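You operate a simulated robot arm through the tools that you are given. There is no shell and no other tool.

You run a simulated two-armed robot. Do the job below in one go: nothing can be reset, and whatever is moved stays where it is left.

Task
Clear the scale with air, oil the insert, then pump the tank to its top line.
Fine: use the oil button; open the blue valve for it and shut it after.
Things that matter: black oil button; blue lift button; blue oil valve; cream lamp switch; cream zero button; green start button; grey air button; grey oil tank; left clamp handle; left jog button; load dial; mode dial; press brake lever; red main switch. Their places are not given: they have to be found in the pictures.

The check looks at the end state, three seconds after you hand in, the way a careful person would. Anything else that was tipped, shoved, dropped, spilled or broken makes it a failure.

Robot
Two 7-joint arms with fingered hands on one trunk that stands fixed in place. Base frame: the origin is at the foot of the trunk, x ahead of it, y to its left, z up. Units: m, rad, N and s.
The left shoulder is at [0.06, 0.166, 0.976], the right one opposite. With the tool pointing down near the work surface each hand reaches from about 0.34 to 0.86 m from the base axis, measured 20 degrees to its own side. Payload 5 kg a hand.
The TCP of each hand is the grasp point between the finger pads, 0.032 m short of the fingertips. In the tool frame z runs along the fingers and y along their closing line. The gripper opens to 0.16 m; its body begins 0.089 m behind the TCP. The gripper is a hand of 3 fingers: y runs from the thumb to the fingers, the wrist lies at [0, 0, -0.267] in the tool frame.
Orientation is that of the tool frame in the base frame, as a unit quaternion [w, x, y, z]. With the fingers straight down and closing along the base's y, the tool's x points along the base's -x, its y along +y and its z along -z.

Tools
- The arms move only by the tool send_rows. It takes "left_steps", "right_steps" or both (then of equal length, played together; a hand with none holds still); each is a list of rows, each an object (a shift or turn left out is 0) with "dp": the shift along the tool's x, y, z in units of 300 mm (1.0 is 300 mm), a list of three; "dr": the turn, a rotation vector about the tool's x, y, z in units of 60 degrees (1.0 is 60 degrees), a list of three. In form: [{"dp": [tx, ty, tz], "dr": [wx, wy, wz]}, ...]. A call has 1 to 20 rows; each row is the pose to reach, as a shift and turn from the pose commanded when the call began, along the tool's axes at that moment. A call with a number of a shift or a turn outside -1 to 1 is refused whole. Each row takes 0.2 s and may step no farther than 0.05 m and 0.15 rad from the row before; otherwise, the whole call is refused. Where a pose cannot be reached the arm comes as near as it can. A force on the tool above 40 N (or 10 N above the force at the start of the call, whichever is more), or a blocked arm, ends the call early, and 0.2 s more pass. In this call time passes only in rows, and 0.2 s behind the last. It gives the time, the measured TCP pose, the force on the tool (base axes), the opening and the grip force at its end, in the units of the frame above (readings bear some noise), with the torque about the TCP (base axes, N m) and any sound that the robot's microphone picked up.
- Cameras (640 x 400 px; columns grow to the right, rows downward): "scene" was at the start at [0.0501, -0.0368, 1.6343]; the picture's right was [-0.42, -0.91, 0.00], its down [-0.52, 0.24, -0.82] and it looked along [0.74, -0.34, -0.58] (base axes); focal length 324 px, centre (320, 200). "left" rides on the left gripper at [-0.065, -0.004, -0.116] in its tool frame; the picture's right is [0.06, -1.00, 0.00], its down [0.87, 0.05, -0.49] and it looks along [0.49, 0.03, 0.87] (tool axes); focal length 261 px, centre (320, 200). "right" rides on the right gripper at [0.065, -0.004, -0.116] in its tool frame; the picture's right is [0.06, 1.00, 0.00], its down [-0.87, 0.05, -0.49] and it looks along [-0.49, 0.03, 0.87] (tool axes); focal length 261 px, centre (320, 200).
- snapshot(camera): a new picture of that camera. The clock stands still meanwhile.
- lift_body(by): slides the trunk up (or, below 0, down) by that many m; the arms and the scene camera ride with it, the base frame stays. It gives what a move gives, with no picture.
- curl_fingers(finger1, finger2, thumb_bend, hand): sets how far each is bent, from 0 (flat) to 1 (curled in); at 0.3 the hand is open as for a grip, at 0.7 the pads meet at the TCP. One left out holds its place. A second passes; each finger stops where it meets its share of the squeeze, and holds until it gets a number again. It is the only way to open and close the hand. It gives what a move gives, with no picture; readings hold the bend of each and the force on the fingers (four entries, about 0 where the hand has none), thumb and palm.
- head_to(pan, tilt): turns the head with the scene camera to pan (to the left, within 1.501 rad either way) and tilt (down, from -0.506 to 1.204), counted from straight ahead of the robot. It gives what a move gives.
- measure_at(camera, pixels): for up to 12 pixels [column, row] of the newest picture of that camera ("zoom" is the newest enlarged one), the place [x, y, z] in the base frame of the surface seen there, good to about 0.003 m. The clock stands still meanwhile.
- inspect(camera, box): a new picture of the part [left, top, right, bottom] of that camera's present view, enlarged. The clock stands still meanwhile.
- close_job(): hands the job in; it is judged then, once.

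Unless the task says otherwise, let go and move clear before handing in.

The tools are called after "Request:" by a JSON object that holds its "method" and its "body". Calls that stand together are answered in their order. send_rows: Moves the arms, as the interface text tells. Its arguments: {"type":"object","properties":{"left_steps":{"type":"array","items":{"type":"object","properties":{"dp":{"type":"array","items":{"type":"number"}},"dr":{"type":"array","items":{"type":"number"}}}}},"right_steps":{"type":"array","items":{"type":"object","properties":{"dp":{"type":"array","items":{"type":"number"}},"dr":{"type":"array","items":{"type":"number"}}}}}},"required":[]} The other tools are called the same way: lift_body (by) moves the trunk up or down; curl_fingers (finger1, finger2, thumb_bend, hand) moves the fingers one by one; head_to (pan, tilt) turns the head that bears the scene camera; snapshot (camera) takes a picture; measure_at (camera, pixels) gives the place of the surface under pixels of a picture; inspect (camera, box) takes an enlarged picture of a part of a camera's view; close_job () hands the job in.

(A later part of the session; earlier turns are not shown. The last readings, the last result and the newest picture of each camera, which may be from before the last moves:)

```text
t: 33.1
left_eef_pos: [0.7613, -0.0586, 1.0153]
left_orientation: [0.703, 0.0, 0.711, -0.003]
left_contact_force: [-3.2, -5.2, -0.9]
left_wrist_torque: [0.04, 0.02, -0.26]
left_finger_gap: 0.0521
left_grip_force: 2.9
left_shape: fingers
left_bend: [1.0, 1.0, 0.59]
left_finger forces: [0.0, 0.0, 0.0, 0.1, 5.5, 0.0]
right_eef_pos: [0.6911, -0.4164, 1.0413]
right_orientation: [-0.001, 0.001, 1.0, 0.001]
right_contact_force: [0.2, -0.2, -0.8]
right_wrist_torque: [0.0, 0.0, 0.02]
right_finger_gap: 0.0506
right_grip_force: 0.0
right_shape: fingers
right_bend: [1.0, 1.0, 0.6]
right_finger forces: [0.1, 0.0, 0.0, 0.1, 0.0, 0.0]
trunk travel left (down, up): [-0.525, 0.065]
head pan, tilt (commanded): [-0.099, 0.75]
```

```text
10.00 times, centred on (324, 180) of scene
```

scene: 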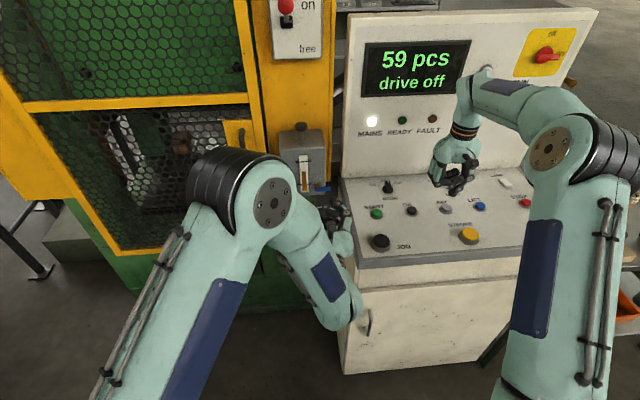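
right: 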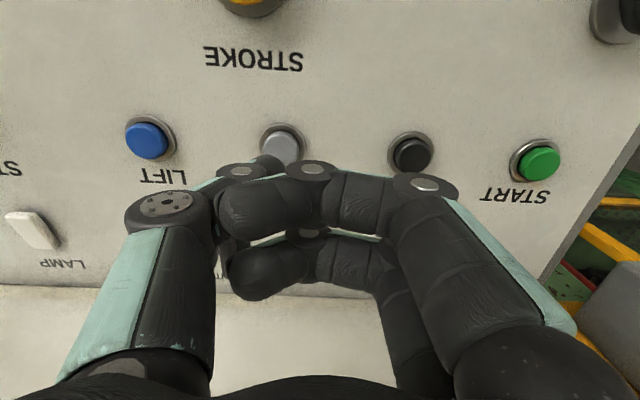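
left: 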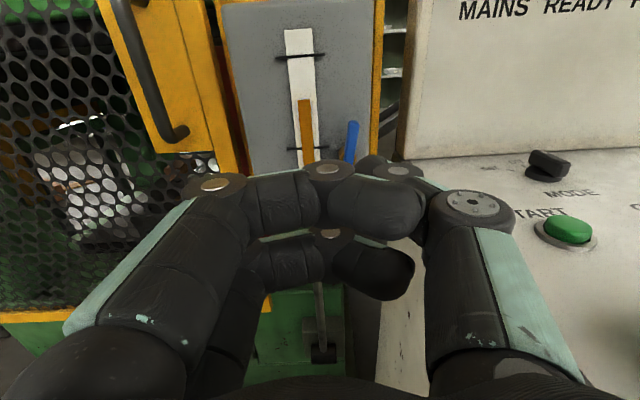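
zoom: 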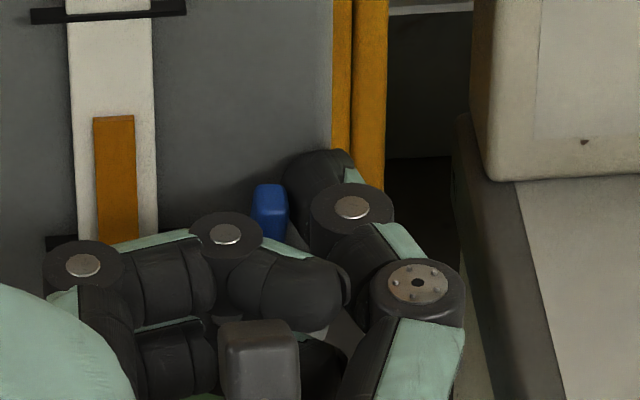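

A force of about 5 N now builds sideways, suggesting the stop. I push 4 mm more to confirm, then back off and look.

Request:
{"method": "send_rows", "body": {"left_steps": [{"dp": [0, 0.008, 0]}, {"dp": [0, 0.014, 0]}]}}

Request:
{"method": "send_rows", "body": {"left_steps": [{"dp": [0, -0.06, 0]}, {"dp": [0, -0.06, -0.13]}, {"dp": [0, -0.03, -0.26]}, {"dp": [0, 0.0, -0.38]}]}}

Request:
{"method": "inspect", "body": {"camera": "scene", "box": [304, 170, 336, 196]}}

Request:
{"method": "measure_at", "body": {"camera": "zoom", "pixels": [[280, 130], [275, 210], [270, 290], [265, 330], [300, 170], [300, 250]]}}

```text
t: 33.8
left_eef_pos: [0.7632, -0.0542, 1.0138]
left_orientation: [0.703, 0.0, 0.711, -0.002]
left_contact_force: [-3.7, -6.8, 0.7]
left_wrist_torque: [-0.07, -0.04, -0.39]
left_finger_gap: 0.0532
left_grip_force: 3.7
left_shape: fingers
left_bend: [1.0, 1.0, 0.58]
left_finger forces: [0.0, 0.0, 0.0, 0.0, 7.8, 0.0]
right_eef_pos: [0.6931, -0.4163, 1.0421]
right_orientation: [0.0, 0.001, 1.0, 0.001]
right_contact_force: [-0.1, 0.6, 0.6]
right_wrist_torque: [0.02, 0.01, -0.04]
right_finger_gap: 0.0507
right_grip_force: 0.0
right_shape: fingers
right_bend: [1.0, 1.0, 0.6]
right_finger forces: [0.0, 0.1, 0.0, 0.0, 0.1, 0.1]
trunk travel left (down, up): [-0.525, 0.065]
head pan, tilt (commanded): [-0.099, 0.75]
```

```text
t: 34.8
left_eef_pos: [0.6482, -0.0542, 1.0146]
left_orientation: [0.703, 0.0, 0.711, -0.002]
left_contact_force: [0.4, -0.2, -0.2]
left_wrist_torque: [0.03, 0.03, 0.03]
left_finger_gap: 0.0508
left_grip_force: 0.1
left_shape: fingers
left_bend: [1.0, 1.0, 0.6]
left_finger forces: [0.0, 0.1, 0.0, 0.0, 0.0, 0.1]
right_eef_pos: [0.6926, -0.416, 1.0409]
right_orientation: [0.001, 0.0, 1.0, 0.001]
right_contact_force: [0.3, -0.3, 0.3]
right_wrist_torque: [-0.03, -0.01, 0.0]
right_finger_gap: 0.0509
right_grip_force: 0.1
right_shape: fingers
right_bend: [1.0, 1.0, 0.6]
right_finger forces: [0.0, 0.0, 0.0, 0.0, 0.0, 0.1]
trunk travel left (down, up): [-0.525, 0.065]
head pan, tilt (commanded): [-0.099, 0.75]
```

```text
15.38 times, centred on (320, 183) of scene
```

zoom: 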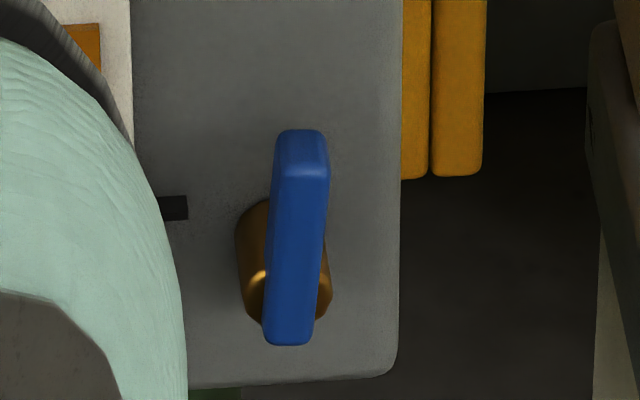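

```text
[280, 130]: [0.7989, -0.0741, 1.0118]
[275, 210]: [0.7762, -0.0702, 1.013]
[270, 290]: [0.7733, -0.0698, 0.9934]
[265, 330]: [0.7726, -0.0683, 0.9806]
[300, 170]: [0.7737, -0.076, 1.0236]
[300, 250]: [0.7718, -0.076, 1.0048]
```

The handle is now upright against its stop, so the valve is open. Next I shift the right thumb over to the OIL button at about (0.694, −0.347).

Request:
{"method": "send_rows", "body": {"right_steps": [{"dp": [0, 0.11, 0]}, {"dp": [0, 0.22, 0]}, {"dp": [-0.005, 0.328, 0]}]}}

Request:
{"method": "snapshot", "body": {"camera": "right"}}

Request:
{"method": "inspect", "body": {"camera": "right", "box": [220, 110, 340, 200]}}

Request:
{"method": "measure_at", "body": {"camera": "right", "pixels": [[281, 145], [268, 160], [277, 163], [262, 157], [275, 135], [290, 140]]}}

Request:
{"method": "inspect", "body": {"camera": "scene", "box": [360, 130, 520, 260]}}

```text
t: 35.5
left_eef_pos: [0.648, -0.0508, 1.0142]
left_orientation: [0.703, -0.001, 0.711, -0.001]
left_contact_force: [-0.3, -0.2, -0.3]
left_wrist_torque: [0.0, 0.02, -0.06]
left_finger_gap: 0.0508
left_grip_force: 0.1
left_shape: fingers
left_bend: [1.0, 1.0, 0.6]
left_finger forces: [0.0, 0.0, 0.0, 0.0, 0.0, 0.0]
right_eef_pos: [0.6931, -0.3166, 1.0377]
right_orientation: [0.0, 0.0, 1.0, 0.0]
right_contact_force: [0.2, -0.3, 0.0]
right_wrist_torque: [-0.02, -0.02, -0.01]
right_finger_gap: 0.0507
right_grip_force: 0.0
right_shape: fingers
right_bend: [1.0, 1.0, 0.6]
right_finger forces: [0.0, 0.0, 0.0, 0.1, 0.0, 0.0]
trunk travel left (down, up): [-0.525, 0.065]
head pan, tilt (commanded): [-0.099, 0.75]
```

```text
taken
```

right: 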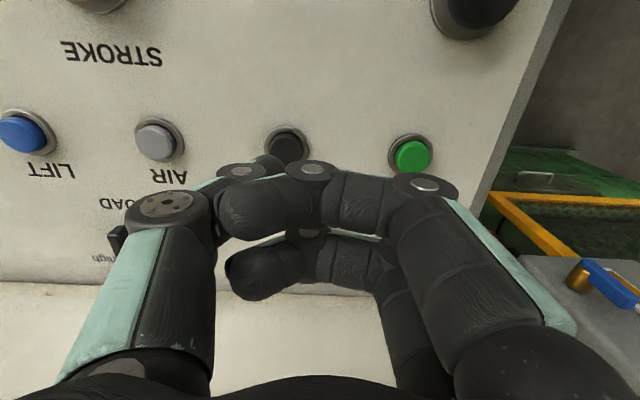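

```text
4.44 times, centred on (280, 155) of right
```

zoom: 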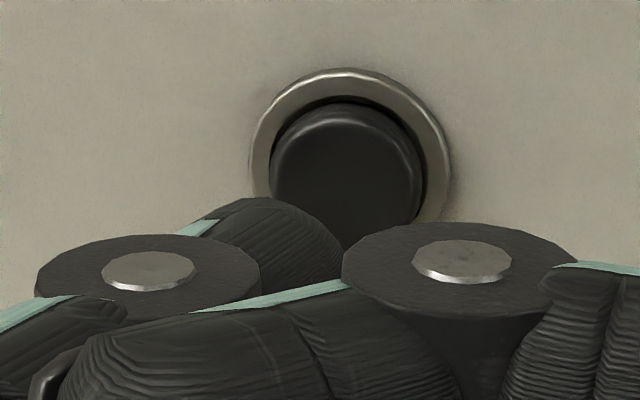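

```text
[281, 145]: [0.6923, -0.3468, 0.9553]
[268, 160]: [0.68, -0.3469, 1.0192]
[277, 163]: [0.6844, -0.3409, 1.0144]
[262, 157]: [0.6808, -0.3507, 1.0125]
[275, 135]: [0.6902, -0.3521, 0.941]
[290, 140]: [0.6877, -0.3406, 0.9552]
```

```text
3.08 times, centred on (440, 195) of scene
```

zoom: 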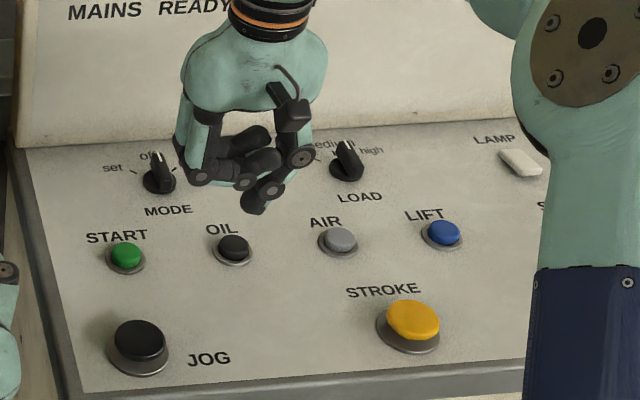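

OIL's cap centre lies about 3 mm to +y of the thumb line (right zoom 347,165). I correct by 3 mm and press OIL down the same way as AIR.

Request:
{"method": "send_rows", "body": {"right_steps": [{"dp": [0, 0.01, 0.08]}, {"dp": [0, 0.01, 0.14]}, {"dp": [0, 0.01, 0.165]}, {"dp": [0, 0.01, 0.18]}, {"dp": [0, 0.01, 0.187]}, {"dp": [0, 0.01, 0.187]}]}}

Request:
{"method": "inspect", "body": {"camera": "scene", "box": [360, 130, 520, 260]}}

```text
t: 37.0
left_eef_pos: [0.6474, -0.0525, 1.015]
left_orientation: [0.704, 0.0, 0.71, -0.002]
left_contact_force: [-0.6, 0.1, 0.2]
left_wrist_torque: [0.02, 0.02, -0.03]
left_finger_gap: 0.0507
left_grip_force: 0.1
left_shape: fingers
left_bend: [1.0, 1.0, 0.6]
left_finger forces: [0.0, 0.0, 0.1, 0.0, 0.1, 0.0]
right_eef_pos: [0.6956, -0.3128, 0.9882]
right_orientation: [0.002, 0.0, 1.0, -0.001]
right_contact_force: [3.8, -2.1, 18.4]
right_wrist_torque: [-0.78, -0.08, 0.14]
right_finger_gap: 0.0507
right_grip_force: 9.4
right_shape: fingers
right_bend: [1.0, 1.0, 0.6]
right_finger forces: [0.0, 0.1, 0.0, 0.0, 18.9, 0.0]
trunk travel left (down, up): [-0.525, 0.065]
head pan, tilt (commanded): [-0.099, 0.75]
heard: click
```

```text
3.08 times, centred on (440, 195) of scene
```

zoom: 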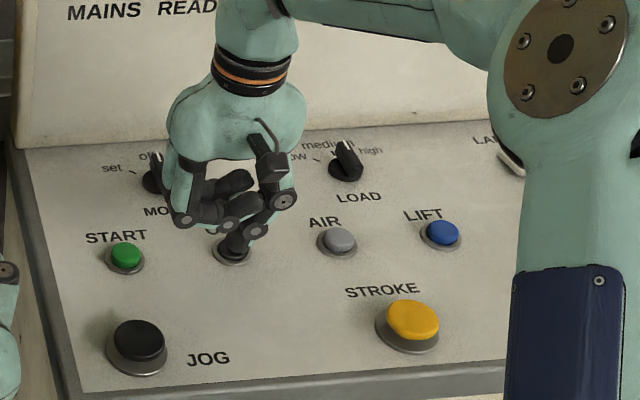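

The OIL press clicked at 18 N. I release it and raise the thumb, then check the insert.

Request:
{"method": "send_rows", "body": {"right_steps": [{"dp": [0, 0, -0.06]}, {"dp": [0, 0, -0.15]}, {"dp": [0, 0, -0.25]}]}}

Request:
{"method": "head_to", "body": {"pan": 0.2, "tilt": 0.55}}

Request:
{"method": "snapshot", "body": {"camera": "scene"}}

Request:
{"method": "inspect", "body": {"camera": "scene", "box": [282, 212, 322, 237]}}

Request:
{"method": "inspect", "body": {"camera": "scene", "box": [360, 195, 424, 280]}}

```text
t: 37.8
left_eef_pos: [0.649, -0.0517, 1.0153]
left_orientation: [0.703, 0.0, 0.711, -0.003]
left_contact_force: [1.2, 0.4, 1.2]
left_wrist_torque: [-0.01, -0.01, -0.02]
left_finger_gap: 0.0511
left_grip_force: 0.1
left_shape: fingers
left_bend: [1.0, 1.0, 0.6]
left_finger forces: [0.0, 0.1, 0.1, 0.0, 0.0, 0.0]
right_eef_pos: [0.6961, -0.313, 1.0605]
right_orientation: [0.0, 0.0, 1.0, 0.0]
right_contact_force: [0.1, 0.9, 0.6]
right_wrist_torque: [-0.03, 0.0, 0.05]
right_finger_gap: 0.0509
right_grip_force: 0.2
right_shape: fingers
right_bend: [1.0, 1.0, 0.6]
right_finger forces: [0.0, 0.0, 0.0, 0.0, 0.0, 0.1]
trunk travel left (down, up): [-0.525, 0.065]
head pan, tilt (commanded): [-0.099, 0.75]
```

```text
t: 38.5
left_eef_pos: [0.6488, -0.0521, 1.0136]
left_orientation: [0.703, 0.0, 0.711, -0.002]
left_contact_force: [-0.6, -0.1, -0.5]
left_wrist_torque: [-0.01, 0.01, 0.03]
left_finger_gap: 0.0507
left_grip_force: 0.0
left_shape: fingers
left_bend: [1.0, 1.0, 0.6]
left_finger forces: [0.0, 0.1, 0.0, 0.0, 0.0, 0.1]
right_eef_pos: [0.6971, -0.3137, 1.0589]
right_orientation: [0.0, 0.0, 1.0, 0.002]
right_contact_force: [0.3, -0.2, 0.1]
right_wrist_torque: [-0.01, -0.01, -0.01]
right_finger_gap: 0.0508
right_grip_force: 0.1
right_shape: fingers
right_bend: [1.0, 1.0, 0.6]
right_finger forces: [0.0, 0.0, 0.0, 0.1, 0.0, 0.0]
trunk travel left (down, up): [-0.525, 0.065]
head pan, tilt (commanded): [0.201, 0.55]
```

```text
taken
```

scene: 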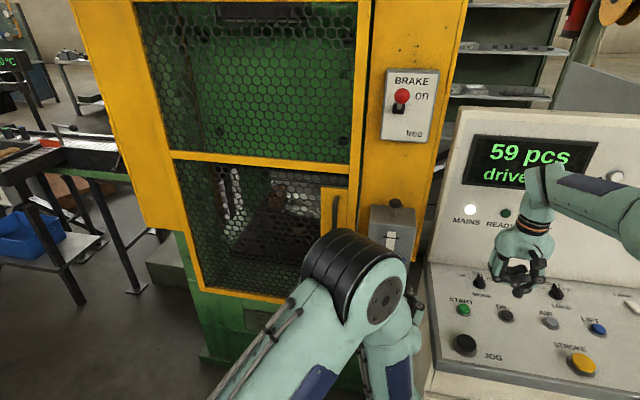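

```text
16.00 times, centred on (302, 224) of scene
```

zoom: 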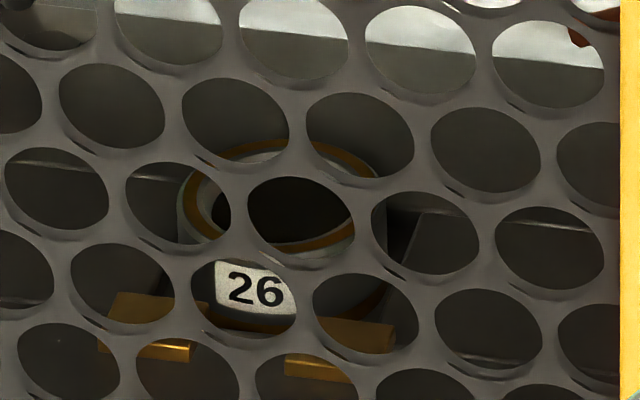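

```text
4.71 times, centred on (392, 238) of scene
```

zoom: 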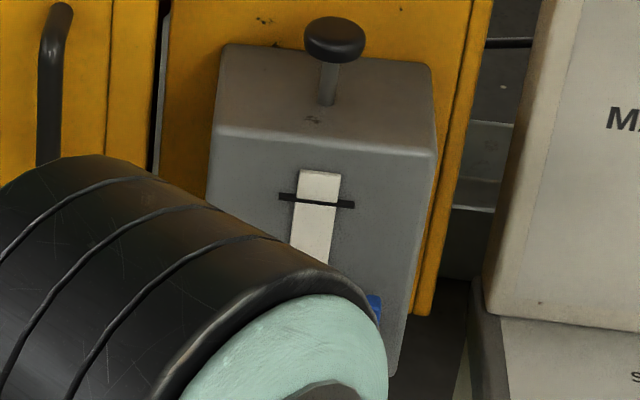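

The insert's bore (zoom 300,210) changed from grey to black-wet, so the oil reached it. Next I shut the valve: the left thumb goes to the handle's left side and swings it back to the right.

Request:
{"method": "head_to", "body": {"pan": -0.1, "tilt": 0.75}}

Request:
{"method": "send_rows", "body": {"left_steps": [{"dp": [0, 0.108, 0]}, {"dp": [0, 0.108, 0.12]}, {"dp": [0, 0.108, 0.24]}, {"dp": [0, 0.108, 0.36]}, {"dp": [0, 0.078, 0.36]}, {"dp": [-0.01, 0.052, 0.36]}, {"dp": [-0.013, 0.024, 0.36]}, {"dp": [-0.01, -0.004, 0.36]}]}}

Request:
{"method": "inspect", "body": {"camera": "scene", "box": [280, 150, 376, 210]}}

Request:
{"method": "inspect", "body": {"camera": "left", "box": [280, 60, 440, 220]}}

```text
t: 39.4
left_eef_pos: [0.6485, -0.0519, 1.0143]
left_orientation: [0.704, 0.0, 0.71, -0.002]
left_contact_force: [0.8, 0.6, -0.7]
left_wrist_torque: [-0.02, 0.01, -0.01]
left_finger_gap: 0.0509
left_grip_force: 0.1
left_shape: fingers
left_bend: [1.0, 1.0, 0.6]
left_finger forces: [0.0, 0.0, 0.1, 0.0, 0.0, 0.1]
right_eef_pos: [0.6973, -0.3142, 1.0597]
right_orientation: [0.0, 0.0, 1.0, 0.001]
right_contact_force: [-0.2, -0.6, -0.8]
right_wrist_torque: [-0.01, -0.01, 0.03]
right_finger_gap: 0.0509
right_grip_force: 0.0
right_shape: fingers
right_bend: [1.0, 1.0, 0.6]
right_finger forces: [0.0, 0.1, 0.0, 0.1, 0.0, 0.0]
trunk travel left (down, up): [-0.525, 0.065]
head pan, tilt (commanded): [-0.099, 0.75]
```

```text
t: 41.1
left_eef_pos: [0.757, -0.0552, 1.017]
left_orientation: [0.703, 0.0, 0.711, -0.002]
left_contact_force: [0.6, 0.4, 0.9]
left_wrist_torque: [-0.03, 0.01, -0.01]
left_finger_gap: 0.0504
left_grip_force: 0.0
left_shape: fingers
left_bend: [1.0, 1.0, 0.6]
left_finger forces: [0.1, 0.0, 0.0, 0.0, 0.6, 0.0]
right_eef_pos: [0.6971, -0.314, 1.0599]
right_orientation: [0.0, -0.001, 1.0, 0.002]
right_contact_force: [-0.2, 0.0, -0.7]
right_wrist_torque: [0.02, 0.01, 0.0]
right_finger_gap: 0.0509
right_grip_force: 0.0
right_shape: fingers
right_bend: [1.0, 1.0, 0.6]
right_finger forces: [0.1, 0.1, 0.0, 0.0, 0.0, 0.0]
trunk travel left (down, up): [-0.525, 0.065]
head pan, tilt (commanded): [-0.099, 0.75]
```

```text
6.67 times, centred on (328, 180) of scene
```

zoom: 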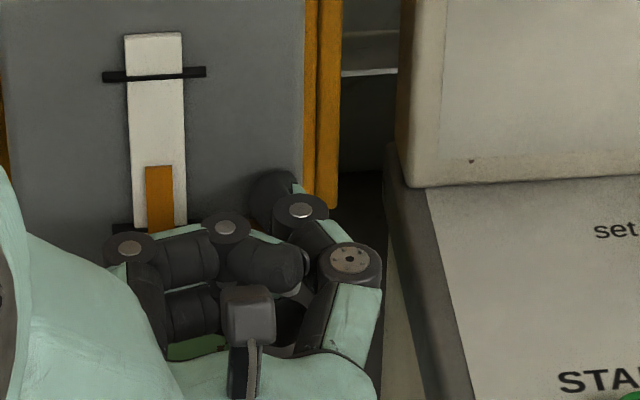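

```text
2.50 times, centred on (360, 140) of left
```

zoom: 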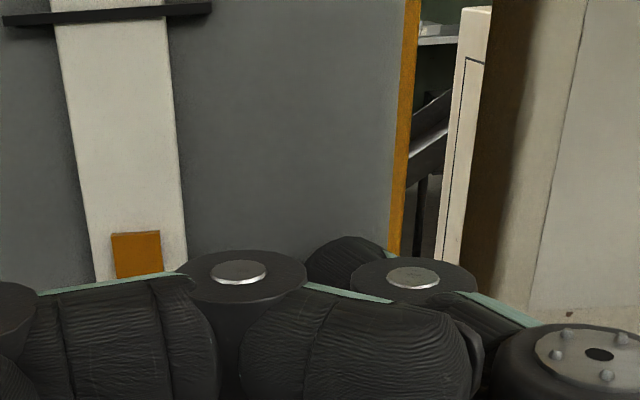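

The level on the gauge has dropped a little, confirming oil was used, and the handle is part way back. I finish the arc down to horizontal.

Request:
{"method": "send_rows", "body": {"left_steps": [{"dp": [0.0, -0.015, 0]}, {"dp": [0.01, -0.026, 0]}, {"dp": [0.028, -0.048, 0]}, {"dp": [0.04, -0.058, 0]}, {"dp": [0.05, -0.066, 0]}, {"dp": [0.062, -0.07, 0]}, {"dp": [0.07, -0.072, 0]}]}}

Request:
{"method": "inspect", "body": {"camera": "scene", "box": [280, 150, 376, 210]}}

```text
t: 42.8
left_eef_pos: [0.7568, -0.0757, 0.9992]
left_orientation: [0.705, -0.001, 0.709, -0.002]
left_contact_force: [3.2, 1.9, 9.4]
left_wrist_torque: [-0.32, -0.23, 0.11]
left_finger_gap: 0.0506
left_grip_force: 4.7
left_shape: fingers
left_bend: [1.0, 1.0, 0.6]
left_finger forces: [0.0, 0.0, 0.0, 0.1, 10.2, 0.0]
right_eef_pos: [0.6972, -0.3135, 1.0591]
right_orientation: [0.0, 0.0, 1.0, 0.0]
right_contact_force: [-1.0, 0.1, 0.3]
right_wrist_torque: [0.03, 0.03, -0.04]
right_finger_gap: 0.0505
right_grip_force: 0.0
right_shape: fingers
right_bend: [1.0, 1.0, 0.6]
right_finger forces: [0.0, 0.1, 0.0, 0.0, 0.1, 0.0]
trunk travel left (down, up): [-0.525, 0.065]
head pan, tilt (commanded): [-0.099, 0.75]
```

```text
6.67 times, centred on (328, 180) of scene
```

zoom: 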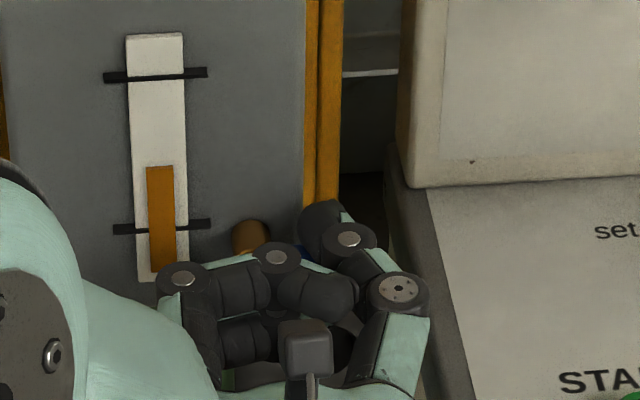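

The thumb meets a firm stop (9 N upward at z 0.999), the same height as the shut position before. I lift off and back away to check the handle.

Request:
{"method": "send_rows", "body": {"left_steps": [{"dp": [-0.08, 0.0, 0]}, {"dp": [-0.08, 0, -0.13]}, {"dp": [-0.1, 0.02, -0.27]}, {"dp": [-0.18, 0.05, -0.36]}]}}

Request:
{"method": "snapshot", "body": {"camera": "scene"}}

Request:
{"method": "inspect", "body": {"camera": "scene", "box": [280, 150, 376, 210]}}

Request:
{"method": "inspect", "body": {"camera": "left", "box": [200, 20, 440, 170]}}

```text
t: 43.8
left_eef_pos: [0.6493, -0.059, 1.0533]
left_orientation: [0.703, 0.0, 0.711, -0.002]
left_contact_force: [-1.2, 0.3, 0.1]
left_wrist_torque: [0.02, 0.02, -0.01]
left_finger_gap: 0.0509
left_grip_force: 0.1
left_shape: fingers
left_bend: [1.0, 1.0, 0.6]
left_finger forces: [0.0, 0.0, 0.0, 0.0, 0.1, 0.1]
right_eef_pos: [0.6974, -0.3151, 1.0596]
right_orientation: [0.001, 0.0, 1.0, 0.001]
right_contact_force: [-0.6, -0.3, 0.1]
right_wrist_torque: [-0.03, 0.0, 0.0]
right_finger_gap: 0.051
right_grip_force: 0.1
right_shape: fingers
right_bend: [1.0, 1.0, 0.6]
right_finger forces: [0.0, 0.0, 0.0, 0.0, 0.1, 0.0]
trunk travel left (down, up): [-0.525, 0.065]
head pan, tilt (commanded): [-0.099, 0.75]
```

```text
taken
```

scene: 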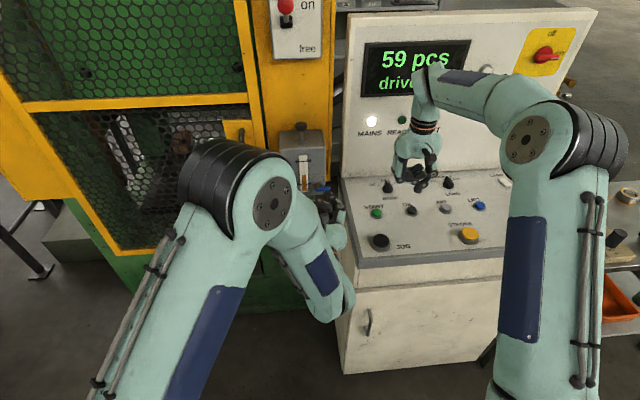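

```text
6.67 times, centred on (328, 180) of scene
```

zoom: 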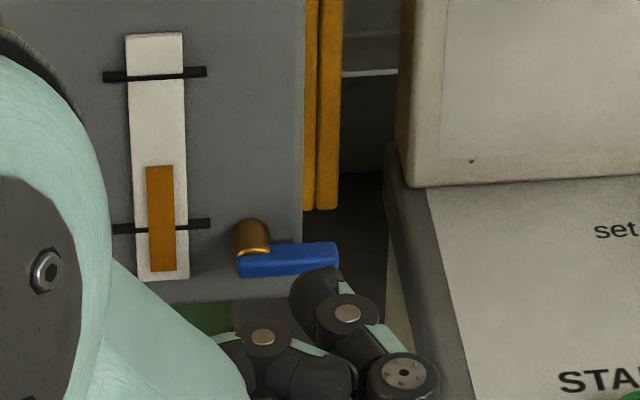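

```text
2.67 times, centred on (320, 95) of left
```

zoom: 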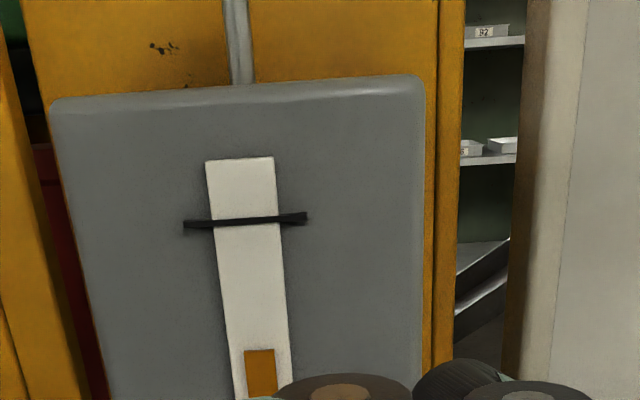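

The handle is back level exactly as it was at the start, so the valve is shut; the gauge level (scene zoom 160,166) is between the lines. Before pumping, I measure the brake lever and knob surroundings so the hand keeps clear of them.

Request:
{"method": "head_to", "body": {"pan": 0.0, "tilt": 0.5}}

Request:
{"method": "snapshot", "body": {"camera": "scene"}}

```text
t: 44.5
left_eef_pos: [0.6507, -0.0606, 1.0529]
left_orientation: [0.704, 0.0, 0.71, -0.002]
left_contact_force: [0.1, -0.1, 0.1]
left_wrist_torque: [-0.01, -0.02, 0.03]
left_finger_gap: 0.0505
left_grip_force: 0.0
left_shape: fingers
left_bend: [1.0, 1.0, 0.6]
left_finger forces: [0.0, 0.0, 0.1, 0.0, 0.0, 0.0]
right_eef_pos: [0.698, -0.3128, 1.0589]
right_orientation: [0.0, 0.0, 1.0, 0.001]
right_contact_force: [-0.4, 0.4, -0.2]
right_wrist_torque: [0.01, -0.02, -0.01]
right_finger_gap: 0.0508
right_grip_force: 0.1
right_shape: fingers
right_bend: [1.0, 1.0, 0.6]
right_finger forces: [0.1, 0.0, 0.1, 0.1, 0.0, 0.0]
trunk travel left (down, up): [-0.525, 0.065]
head pan, tilt (commanded): [0.0, 0.499]
```

```text
taken
```

scene: 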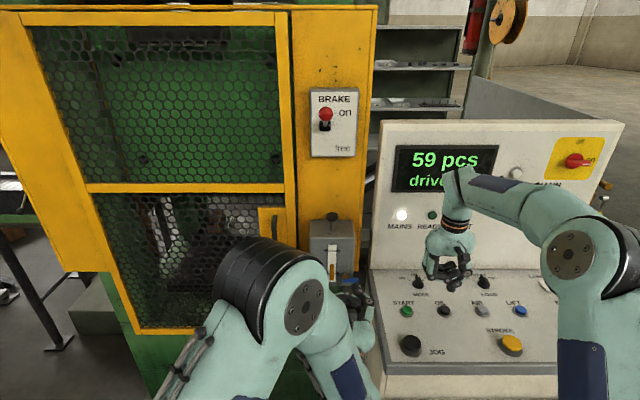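

Request:
{"method": "measure_at", "body": {"camera": "scene", "pixels": [[325, 112], [325, 125], [345, 150], [314, 150], [314, 90], [356, 120], [300, 180], [332, 216], [332, 224], [285, 180]]}}

Request:
{"method": "inspect", "body": {"camera": "scene", "box": [290, 80, 386, 280]}}

```text
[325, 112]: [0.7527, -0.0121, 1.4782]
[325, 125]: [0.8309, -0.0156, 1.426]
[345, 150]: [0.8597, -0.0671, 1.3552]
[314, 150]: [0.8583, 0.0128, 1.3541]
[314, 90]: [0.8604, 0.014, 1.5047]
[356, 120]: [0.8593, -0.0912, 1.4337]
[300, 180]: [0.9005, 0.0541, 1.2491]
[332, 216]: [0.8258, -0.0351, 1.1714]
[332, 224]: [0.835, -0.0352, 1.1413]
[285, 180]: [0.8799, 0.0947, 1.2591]
```

```text
2.00 times, centred on (338, 180) of scene
```

zoom: 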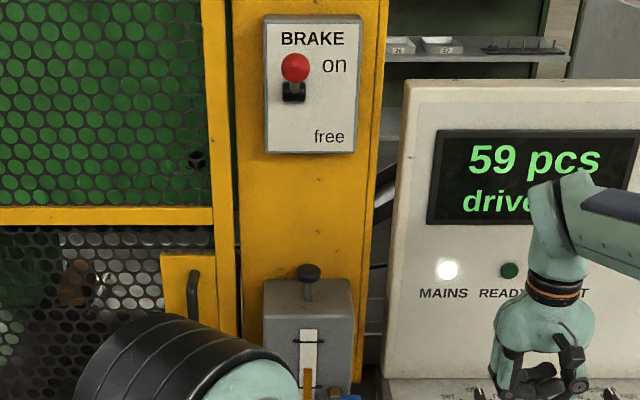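

The brake ball sticks out at (0.753, −0.012, 1.478) and its box ends at z ≈ 1.345, well above the knob (top ≈ 1.178). I raise the left hand and pitch it 45° down so the thumb can press the knob from above without the fingers touching the tank.

Request:
{"method": "send_rows", "body": {"left_steps": [{"dp": [-0.1, 0.025, 0], "dr": [0, 0.1, 0]}, {"dp": [-0.2, 0.05, 0], "dr": [0, 0.2, 0]}, {"dp": [-0.3, 0.075, 0], "dr": [0, 0.31, 0]}, {"dp": [-0.4, 0.1, 0], "dr": [0, 0.42, 0]}, {"dp": [-0.5, 0.125, 0], "dr": [0, 0.53, 0]}, {"dp": [-0.6, 0.15, 0], "dr": [0, 0.64, 0]}, {"dp": [-0.667, 0.175, 0], "dr": [0, 0.74, 0]}]}}

Request:
{"method": "snapshot", "body": {"camera": "scene"}}

Request:
{"method": "snapshot", "body": {"camera": "left"}}

```text
t: 46.1
left_eef_pos: [0.6511, -0.0083, 1.2511]
left_orientation: [0.383, 0.0, 0.924, -0.003]
left_contact_force: [0.5, 0.5, 0.0]
left_wrist_torque: [-0.03, 0.0, 0.0]
left_finger_gap: 0.0508
left_grip_force: 0.1
left_shape: fingers
left_bend: [1.0, 1.0, 0.6]
left_finger forces: [0.0, 0.1, 0.0, 0.0, 0.0, 0.0]
right_eef_pos: [0.6978, -0.3131, 1.0589]
right_orientation: [0.0, 0.0, 1.0, 0.0]
right_contact_force: [0.2, 1.2, -0.1]
right_wrist_torque: [0.02, 0.0, -0.05]
right_finger_gap: 0.0508
right_grip_force: 0.1
right_shape: fingers
right_bend: [1.0, 1.0, 0.6]
right_finger forces: [0.0, 0.0, 0.0, 0.0, 0.0, 0.0]
trunk travel left (down, up): [-0.525, 0.065]
head pan, tilt (commanded): [0.0, 0.499]
```

```text
taken
```

scene: 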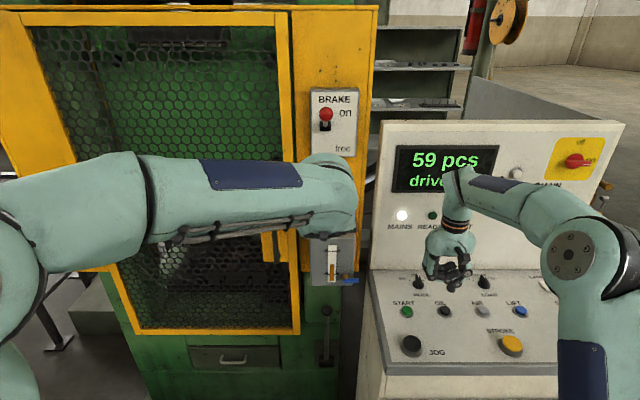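

```text
taken
```

left: 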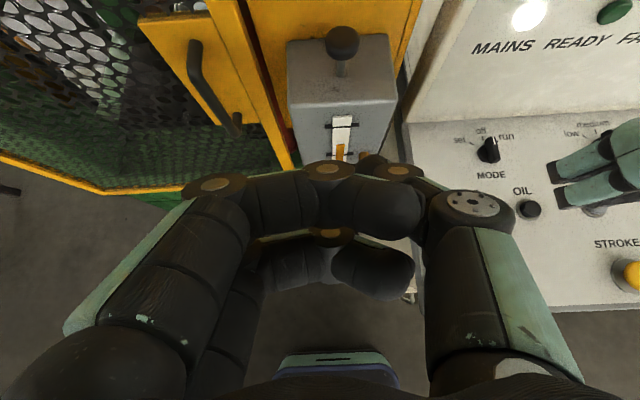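

The hand is pitched 45° down at (0.651, −0.008, 1.251), and the gauge stays visible at scene (332,262). I move forward so the thumb tip hovers about 2 cm above the pump knob.

Request:
{"method": "send_rows", "body": {"left_steps": [{"dp": [-0.07, 0, 0.095]}, {"dp": [-0.14, 0, 0.19]}, {"dp": [-0.21, 0, 0.285]}, {"dp": [-0.28, 0, 0.38]}, {"dp": [-0.351, 0, 0.474]}]}}

Request:
{"method": "snapshot", "body": {"camera": "scene"}}

Request:
{"method": "snapshot", "body": {"camera": "left"}}

Request:
{"method": "inspect", "body": {"camera": "scene", "box": [290, 140, 386, 290]}}

```text
t: 47.3
left_eef_pos: [0.827, -0.0058, 1.2246]
left_orientation: [0.381, 0.001, 0.924, -0.002]
left_contact_force: [0.4, 1.5, 0.6]
left_wrist_torque: [-0.02, 0.02, 0.0]
left_finger_gap: 0.0509
left_grip_force: 0.0
left_shape: fingers
left_bend: [1.0, 1.0, 0.6]
left_finger forces: [0.1, 0.1, 0.0, 0.0, 0.1, 0.1]
right_eef_pos: [0.6974, -0.3131, 1.0588]
right_orientation: [-0.001, 0.0, 1.0, 0.001]
right_contact_force: [0.2, 0.2, 0.0]
right_wrist_torque: [0.02, 0.04, 0.01]
right_finger_gap: 0.0508
right_grip_force: 0.1
right_shape: fingers
right_bend: [1.0, 1.0, 0.6]
right_finger forces: [0.0, 0.0, 0.1, 0.0, 0.0, 0.0]
trunk travel left (down, up): [-0.525, 0.065]
head pan, tilt (commanded): [0.0, 0.499]
```

```text
taken
```

scene: 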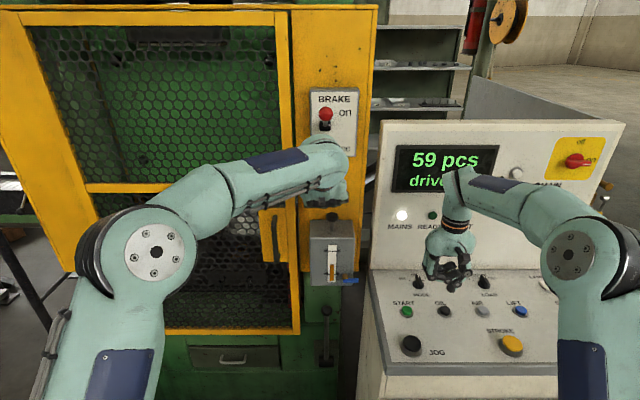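

```text
taken
```

left: 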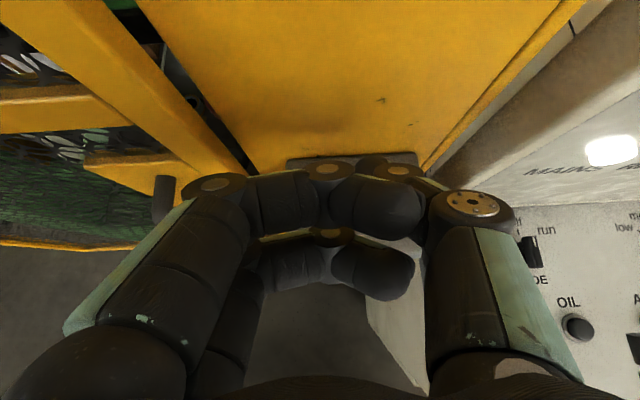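

```text
2.67 times, centred on (338, 215) of scene
```

zoom: 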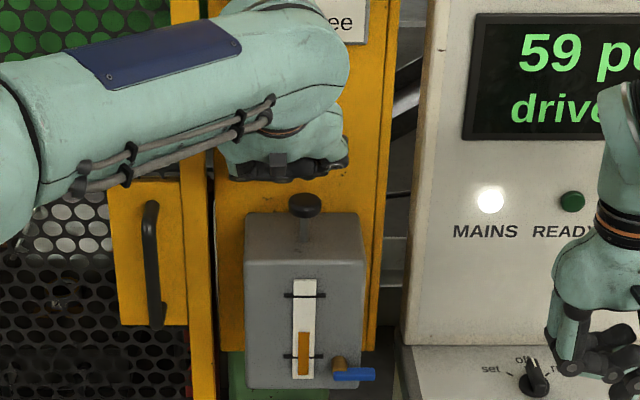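

The view is good: the gauge is clear at zoom (303,335) and the hand is above the knob (305,205). I zoom in closer to check the thumb's position over the knob.

Request:
{"method": "inspect", "body": {"camera": "scene", "box": [310, 180, 358, 225]}}

Request:
{"method": "measure_at", "body": {"camera": "zoom", "pixels": [[300, 300], [300, 325], [250, 310], [350, 310], [370, 190], [350, 200], [390, 150], [320, 200]]}}

Request:
{"method": "inspect", "body": {"camera": "left", "box": [260, 120, 460, 260]}}

```text
8.89 times, centred on (334, 202) of scene
```

zoom: 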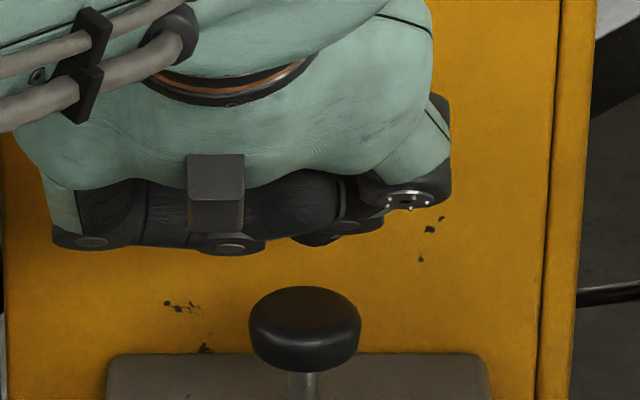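

```text
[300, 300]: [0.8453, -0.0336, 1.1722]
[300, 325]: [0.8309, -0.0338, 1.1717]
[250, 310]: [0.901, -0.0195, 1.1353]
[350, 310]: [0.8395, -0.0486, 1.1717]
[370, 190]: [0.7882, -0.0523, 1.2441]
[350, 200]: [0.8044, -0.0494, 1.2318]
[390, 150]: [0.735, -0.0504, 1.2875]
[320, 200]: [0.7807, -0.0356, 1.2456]
```

```text
2.86 times, centred on (360, 190) of left
```

zoom: 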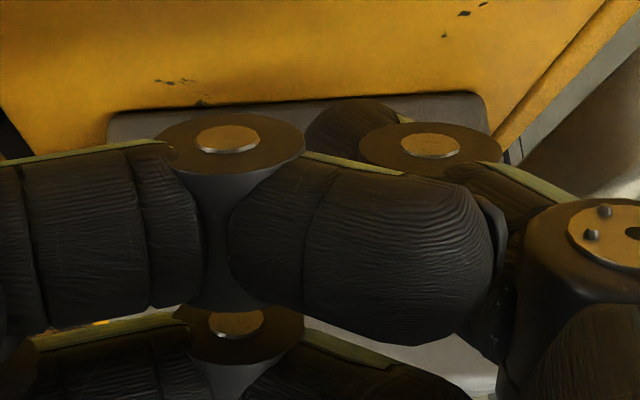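

The knob top is at z 1.172, centred near (0.838, −0.035); the thumb tip shows at zoom (320,238), a few mm to the right. I measure the tip once more before pushing.

Request:
{"method": "inspect", "body": {"camera": "scene", "box": [318, 190, 350, 220]}}

Request:
{"method": "measure_at", "body": {"camera": "zoom", "pixels": [[310, 200], [320, 210], [330, 205], [300, 205], [340, 200], [350, 190]]}}

Request:
{"method": "measure_at", "body": {"camera": "left", "pixels": [[354, 160], [358, 158], [370, 156], [380, 160]]}}

```text
13.33 times, centred on (334, 205) of scene
```

zoom: 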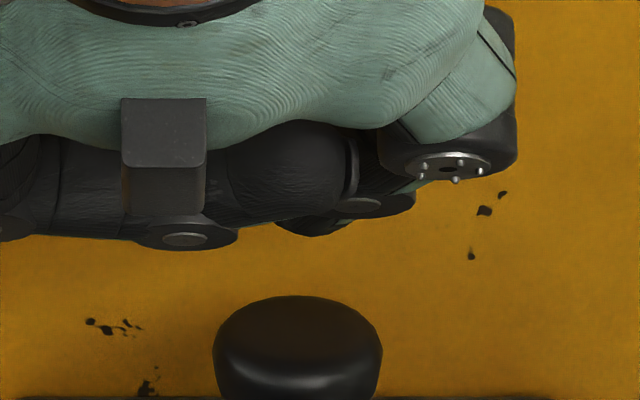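

```text
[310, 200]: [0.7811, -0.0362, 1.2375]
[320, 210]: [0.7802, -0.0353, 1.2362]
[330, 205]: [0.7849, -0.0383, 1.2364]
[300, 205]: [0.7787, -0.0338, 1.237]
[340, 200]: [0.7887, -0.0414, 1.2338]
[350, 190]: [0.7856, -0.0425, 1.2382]
```

```text
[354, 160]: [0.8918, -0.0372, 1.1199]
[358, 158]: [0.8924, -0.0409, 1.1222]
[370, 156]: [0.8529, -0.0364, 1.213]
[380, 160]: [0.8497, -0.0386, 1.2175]
```

The thumb tip is at about (0.848, −0.037, 1.20–1.21), squarely above the knob. I push straight down about 45 mm in rows, watching force and sound.

Request:
{"method": "send_rows", "body": {"left_steps": [{"dp": [0.054, 0, 0.04]}, {"dp": [0.078, 0, 0.064]}, {"dp": [0.095, 0, 0.08]}, {"dp": [0.113, 0, 0.099]}]}}

Request:
{"method": "inspect", "body": {"camera": "scene", "box": [300, 190, 364, 290]}}

```text
t: 48.3
left_eef_pos: [0.8226, -0.0064, 1.1819]
left_orientation: [0.385, 0.0, 0.923, -0.001]
left_contact_force: [-0.5, -0.3, 4.1]
left_wrist_torque: [-0.17, -0.06, -0.02]
left_finger_gap: 0.0505
left_grip_force: 1.8
left_shape: fingers
left_bend: [1.0, 1.0, 0.6]
left_finger forces: [0.0, 0.0, 0.0, 0.0, 4.3, 0.0]
right_eef_pos: [0.697, -0.3131, 1.0599]
right_orientation: [0.0, 0.0, 1.0, 0.0]
right_contact_force: [0.1, 0.5, -0.5]
right_wrist_torque: [-0.01, 0.02, 0.01]
right_finger_gap: 0.0508
right_grip_force: 0.0
right_shape: fingers
right_bend: [1.0, 1.0, 0.6]
right_finger forces: [0.1, 0.0, 0.0, 0.0, 0.1, 0.0]
trunk travel left (down, up): [-0.525, 0.065]
head pan, tilt (commanded): [0.0, 0.499]
```

```text
4.00 times, centred on (332, 240) of scene
```

zoom: 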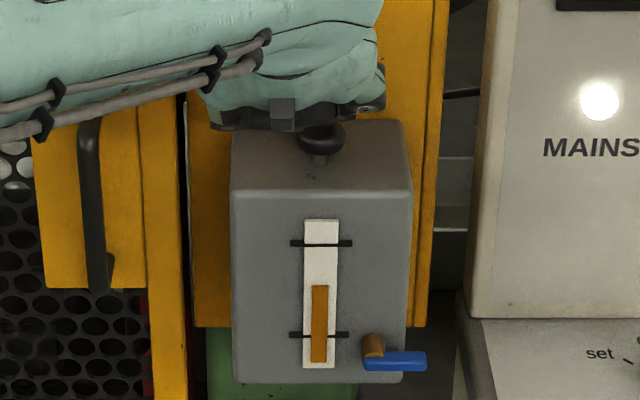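

The knob goes down with about 4 N and the level has already risen (zoom 318,285; top line at 243). I push on to the end of the stroke.

Request:
{"method": "send_rows", "body": {"left_steps": [{"dp": [0.012, 0, 0.012]}, {"dp": [0.024, 0, 0.024]}, {"dp": [0.036, 0, 0.036]}]}}

Request:
{"method": "inspect", "body": {"camera": "scene", "box": [300, 190, 364, 290]}}

```text
t: 49.1
left_eef_pos: [0.8256, -0.0094, 1.1786]
left_orientation: [0.391, -0.001, 0.92, -0.007]
left_contact_force: [-0.3, 1.0, 13.4]
left_wrist_torque: [-0.44, -0.22, -0.04]
left_finger_gap: 0.0501
left_grip_force: 6.8
left_shape: fingers
left_bend: [1.0, 1.0, 0.61]
left_finger forces: [0.0, 0.1, 0.0, 0.1, 12.6, 0.1]
right_eef_pos: [0.6969, -0.313, 1.0609]
right_orientation: [0.0, 0.001, 1.0, 0.0]
right_contact_force: [-0.6, -0.4, -0.3]
right_wrist_torque: [0.0, 0.02, -0.01]
right_finger_gap: 0.0508
right_grip_force: 0.0
right_shape: fingers
right_bend: [1.0, 1.0, 0.6]
right_finger forces: [0.0, 0.1, 0.0, 0.1, 0.1, 0.0]
trunk travel left (down, up): [-0.525, 0.065]
head pan, tilt (commanded): [0.0, 0.499]
stopped in row 3 (left hand): the force on the tool passed its limit at 43 N (the readings are from after the stop); the commanded pose is now the measured one
```

```text
4.00 times, centred on (332, 240) of scene
```

zoom: 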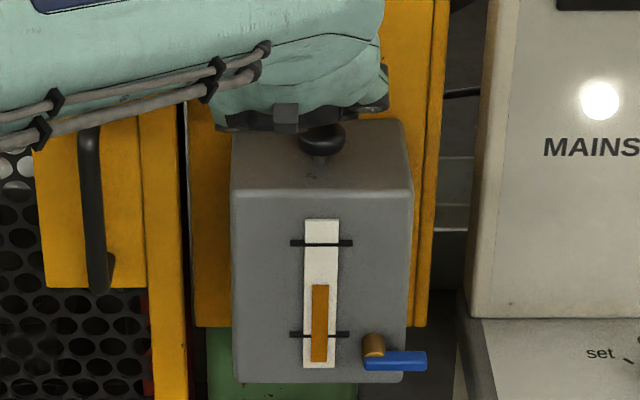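

The stroke bottomed out (43 N at TCP z ≈ 1.18) and the level rose by about 0.15 of the span between lines. I lift the thumb to see whether the knob springs back up.

Request:
{"method": "send_rows", "body": {"left_steps": [{"dp": [-0.045, 0.005, -0.045], "dr": [0, 0.018, 0]}, {"dp": [-0.1, 0.008, -0.1], "dr": [0, 0.018, 0]}]}}

Request:
{"method": "inspect", "body": {"camera": "scene", "box": [300, 190, 364, 290]}}

```text
t: 49.7
left_eef_pos: [0.8233, -0.0057, 1.2183]
left_orientation: [0.38, -0.002, 0.925, -0.004]
left_contact_force: [-0.2, -0.6, 0.1]
left_wrist_torque: [0.02, 0.01, -0.02]
left_finger_gap: 0.0508
left_grip_force: 0.0
left_shape: fingers
left_bend: [1.0, 1.0, 0.6]
left_finger forces: [0.0, 0.0, 0.0, 0.1, 0.1, 0.0]
right_eef_pos: [0.6964, -0.3134, 1.06]
right_orientation: [0.0, -0.001, 1.0, 0.001]
right_contact_force: [-0.1, 0.3, -0.9]
right_wrist_torque: [0.0, 0.0, 0.0]
right_finger_gap: 0.051
right_grip_force: 0.0
right_shape: fingers
right_bend: [1.0, 1.0, 0.6]
right_finger forces: [0.0, 0.0, 0.0, 0.1, 0.1, 0.0]
trunk travel left (down, up): [-0.525, 0.065]
head pan, tilt (commanded): [0.0, 0.499]
```

```text
4.00 times, centred on (332, 240) of scene
```

zoom: 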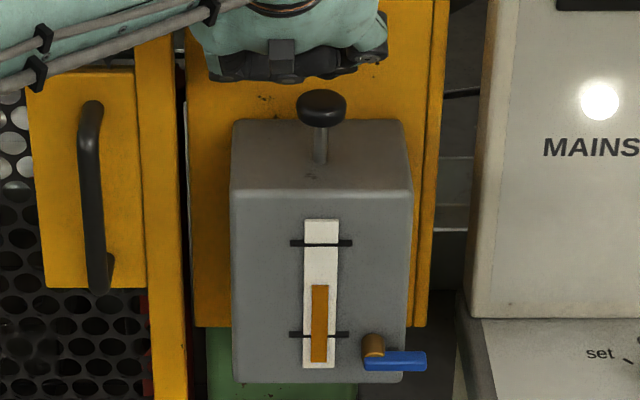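

The knob sprang back by itself. I zoom into the gauge to read the level exactly before the next strokes.

Request:
{"method": "inspect", "body": {"camera": "scene", "box": [310, 240, 354, 284]}}

Request:
{"method": "measure_at", "body": {"camera": "zoom", "pixels": [[310, 105], [310, 210], [310, 305], [270, 100], [270, 310]]}}

```text
9.09 times, centred on (332, 262) of scene
```

zoom: 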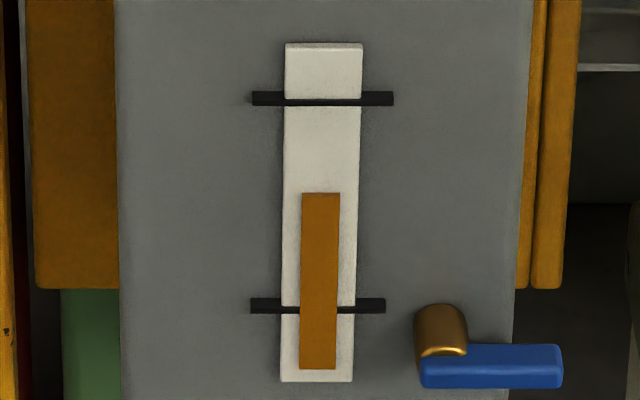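

```text
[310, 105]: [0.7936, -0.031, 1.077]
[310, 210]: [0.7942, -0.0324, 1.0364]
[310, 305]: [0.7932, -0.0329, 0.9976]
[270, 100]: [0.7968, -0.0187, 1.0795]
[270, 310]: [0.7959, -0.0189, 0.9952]
```

The level is at row 193 with the top line at 98 and the low line at 306, so one stroke adds roughly 30 rows. I make one more full stroke (down about 47 mm, hold, and up again).

Request:
{"method": "send_rows", "body": {"left_steps": [{"dp": [0.05, 0, 0.05]}, {"dp": [0.085, 0, 0.085]}, {"dp": [0.105, 0, 0.105]}, {"dp": [0.111, 0, 0.111]}, {"dp": [0.06, 0, 0.06]}, {"dp": [0, 0, 0]}]}}

Request:
{"method": "inspect", "body": {"camera": "scene", "box": [310, 240, 354, 284]}}

```text
t: 51.1
left_eef_pos: [0.8243, -0.0079, 1.2161]
left_orientation: [0.379, 0.0, 0.925, -0.005]
left_contact_force: [0.1, 0.0, 1.1]
left_wrist_torque: [-0.01, 0.03, -0.03]
left_finger_gap: 0.0507
left_grip_force: 0.0
left_shape: fingers
left_bend: [1.0, 1.0, 0.6]
left_finger forces: [0.0, 0.1, 0.0, 0.1, 0.1, 0.0]
right_eef_pos: [0.6975, -0.3125, 1.0581]
right_orientation: [0.0, -0.001, 1.0, 0.001]
right_contact_force: [1.0, 0.8, -0.2]
right_wrist_torque: [0.04, -0.01, -0.02]
right_finger_gap: 0.0507
right_grip_force: 0.0
right_shape: fingers
right_bend: [1.0, 1.0, 0.6]
right_finger forces: [0.0, 0.1, 0.1, 0.1, 0.1, 0.0]
trunk travel left (down, up): [-0.525, 0.065]
head pan, tilt (commanded): [0.0, 0.499]
```

```text
9.09 times, centred on (332, 262) of scene
```

zoom: 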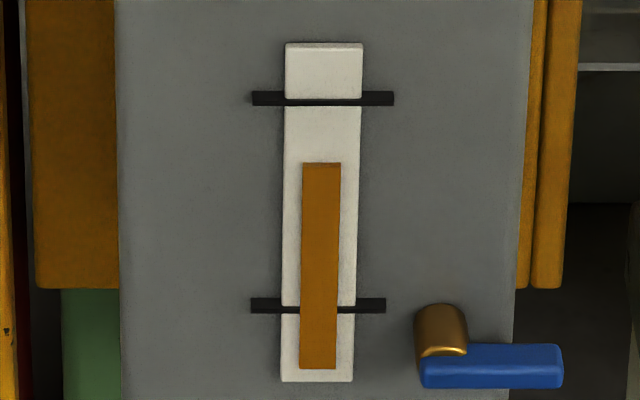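

The level rose to row 163, exactly 30 rows per stroke, so two more full strokes should bring it to about row 103, right at the top line (98). I make the next stroke.

Request:
{"method": "send_rows", "body": {"left_steps": [{"dp": [0.05, 0, 0.05]}, {"dp": [0.085, 0, 0.085]}, {"dp": [0.105, 0, 0.105]}, {"dp": [0.111, 0, 0.111]}, {"dp": [0.06, 0, 0.06]}, {"dp": [0, 0, 0]}]}}

Request:
{"method": "inspect", "body": {"camera": "scene", "box": [310, 240, 354, 284]}}

```text
t: 52.5
left_eef_pos: [0.8238, -0.005, 1.2155]
left_orientation: [0.379, -0.001, 0.926, -0.004]
left_contact_force: [0.2, 1.0, 0.8]
left_wrist_torque: [-0.01, 0.01, 0.01]
left_finger_gap: 0.0508
left_grip_force: 0.0
left_shape: fingers
left_bend: [1.0, 1.0, 0.6]
left_finger forces: [0.0, 0.1, 0.0, 0.1, 0.1, 0.0]
right_eef_pos: [0.6978, -0.3134, 1.0587]
right_orientation: [0.0, 0.001, 1.0, 0.001]
right_contact_force: [0.1, 0.4, -0.4]
right_wrist_torque: [0.01, 0.02, 0.01]
right_finger_gap: 0.0506
right_grip_force: 0.0
right_shape: fingers
right_bend: [1.0, 1.0, 0.6]
right_finger forces: [0.1, 0.0, 0.0, 0.0, 0.0, 0.0]
trunk travel left (down, up): [-0.525, 0.065]
head pan, tilt (commanded): [0.0, 0.499]
```

```text
9.09 times, centred on (332, 262) of scene
```

zoom: 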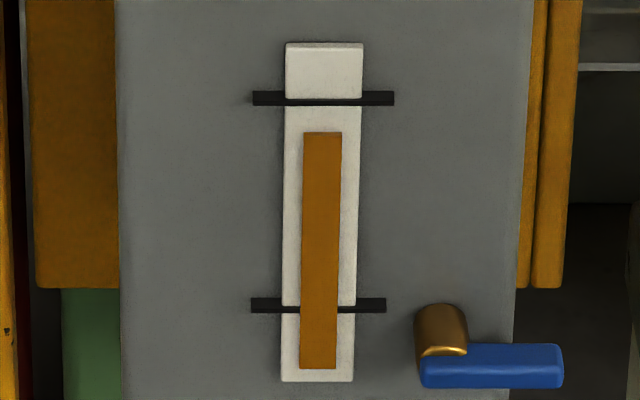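

The level is now at row 132, still 30 below the line. One more full stroke should put it on the top line.

Request:
{"method": "send_rows", "body": {"left_steps": [{"dp": [0.05, 0, 0.05]}, {"dp": [0.085, 0, 0.085]}, {"dp": [0.105, 0, 0.105]}, {"dp": [0.111, 0, 0.111]}, {"dp": [0.06, 0, 0.06]}, {"dp": [0, 0, 0]}]}}

Request:
{"method": "inspect", "body": {"camera": "scene", "box": [310, 240, 354, 284]}}

Request:
{"method": "inspect", "body": {"camera": "scene", "box": [324, 242, 342, 256]}}

```text
t: 53.9
left_eef_pos: [0.8265, -0.0063, 1.2175]
left_orientation: [0.379, -0.001, 0.925, -0.005]
left_contact_force: [0.1, 0.0, 0.0]
left_wrist_torque: [0.03, 0.01, -0.02]
left_finger_gap: 0.0509
left_grip_force: 0.1
left_shape: fingers
left_bend: [1.0, 1.0, 0.6]
left_finger forces: [0.0, 0.0, 0.0, 0.0, 0.0, 0.1]
right_eef_pos: [0.6974, -0.3146, 1.0595]
right_orientation: [0.0, 0.0, 1.0, 0.0]
right_contact_force: [1.0, 0.2, 0.2]
right_wrist_torque: [-0.02, 0.02, -0.02]
right_finger_gap: 0.0509
right_grip_force: 0.0
right_shape: fingers
right_bend: [1.0, 1.0, 0.6]
right_finger forces: [0.0, 0.1, 0.0, 0.0, 0.0, 0.1]
trunk travel left (down, up): [-0.525, 0.065]
head pan, tilt (commanded): [0.0, 0.499]
```

```text
9.09 times, centred on (332, 262) of scene
```

zoom: 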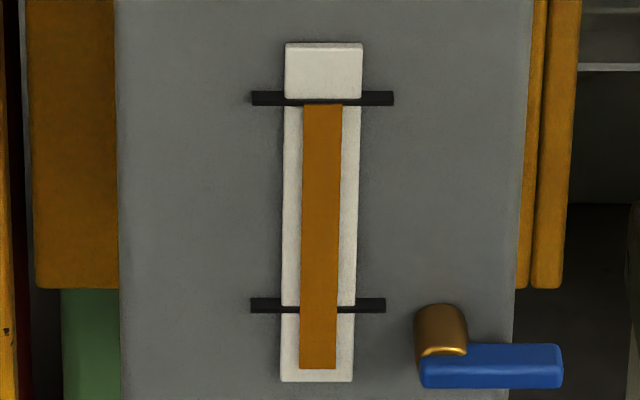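

```text
16.00 times, centred on (333, 249) of scene
```

zoom: 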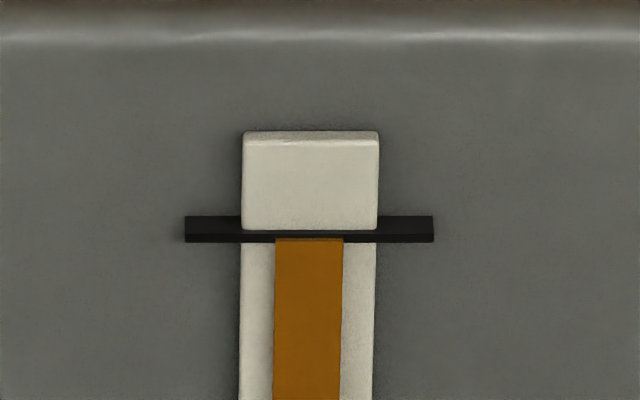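

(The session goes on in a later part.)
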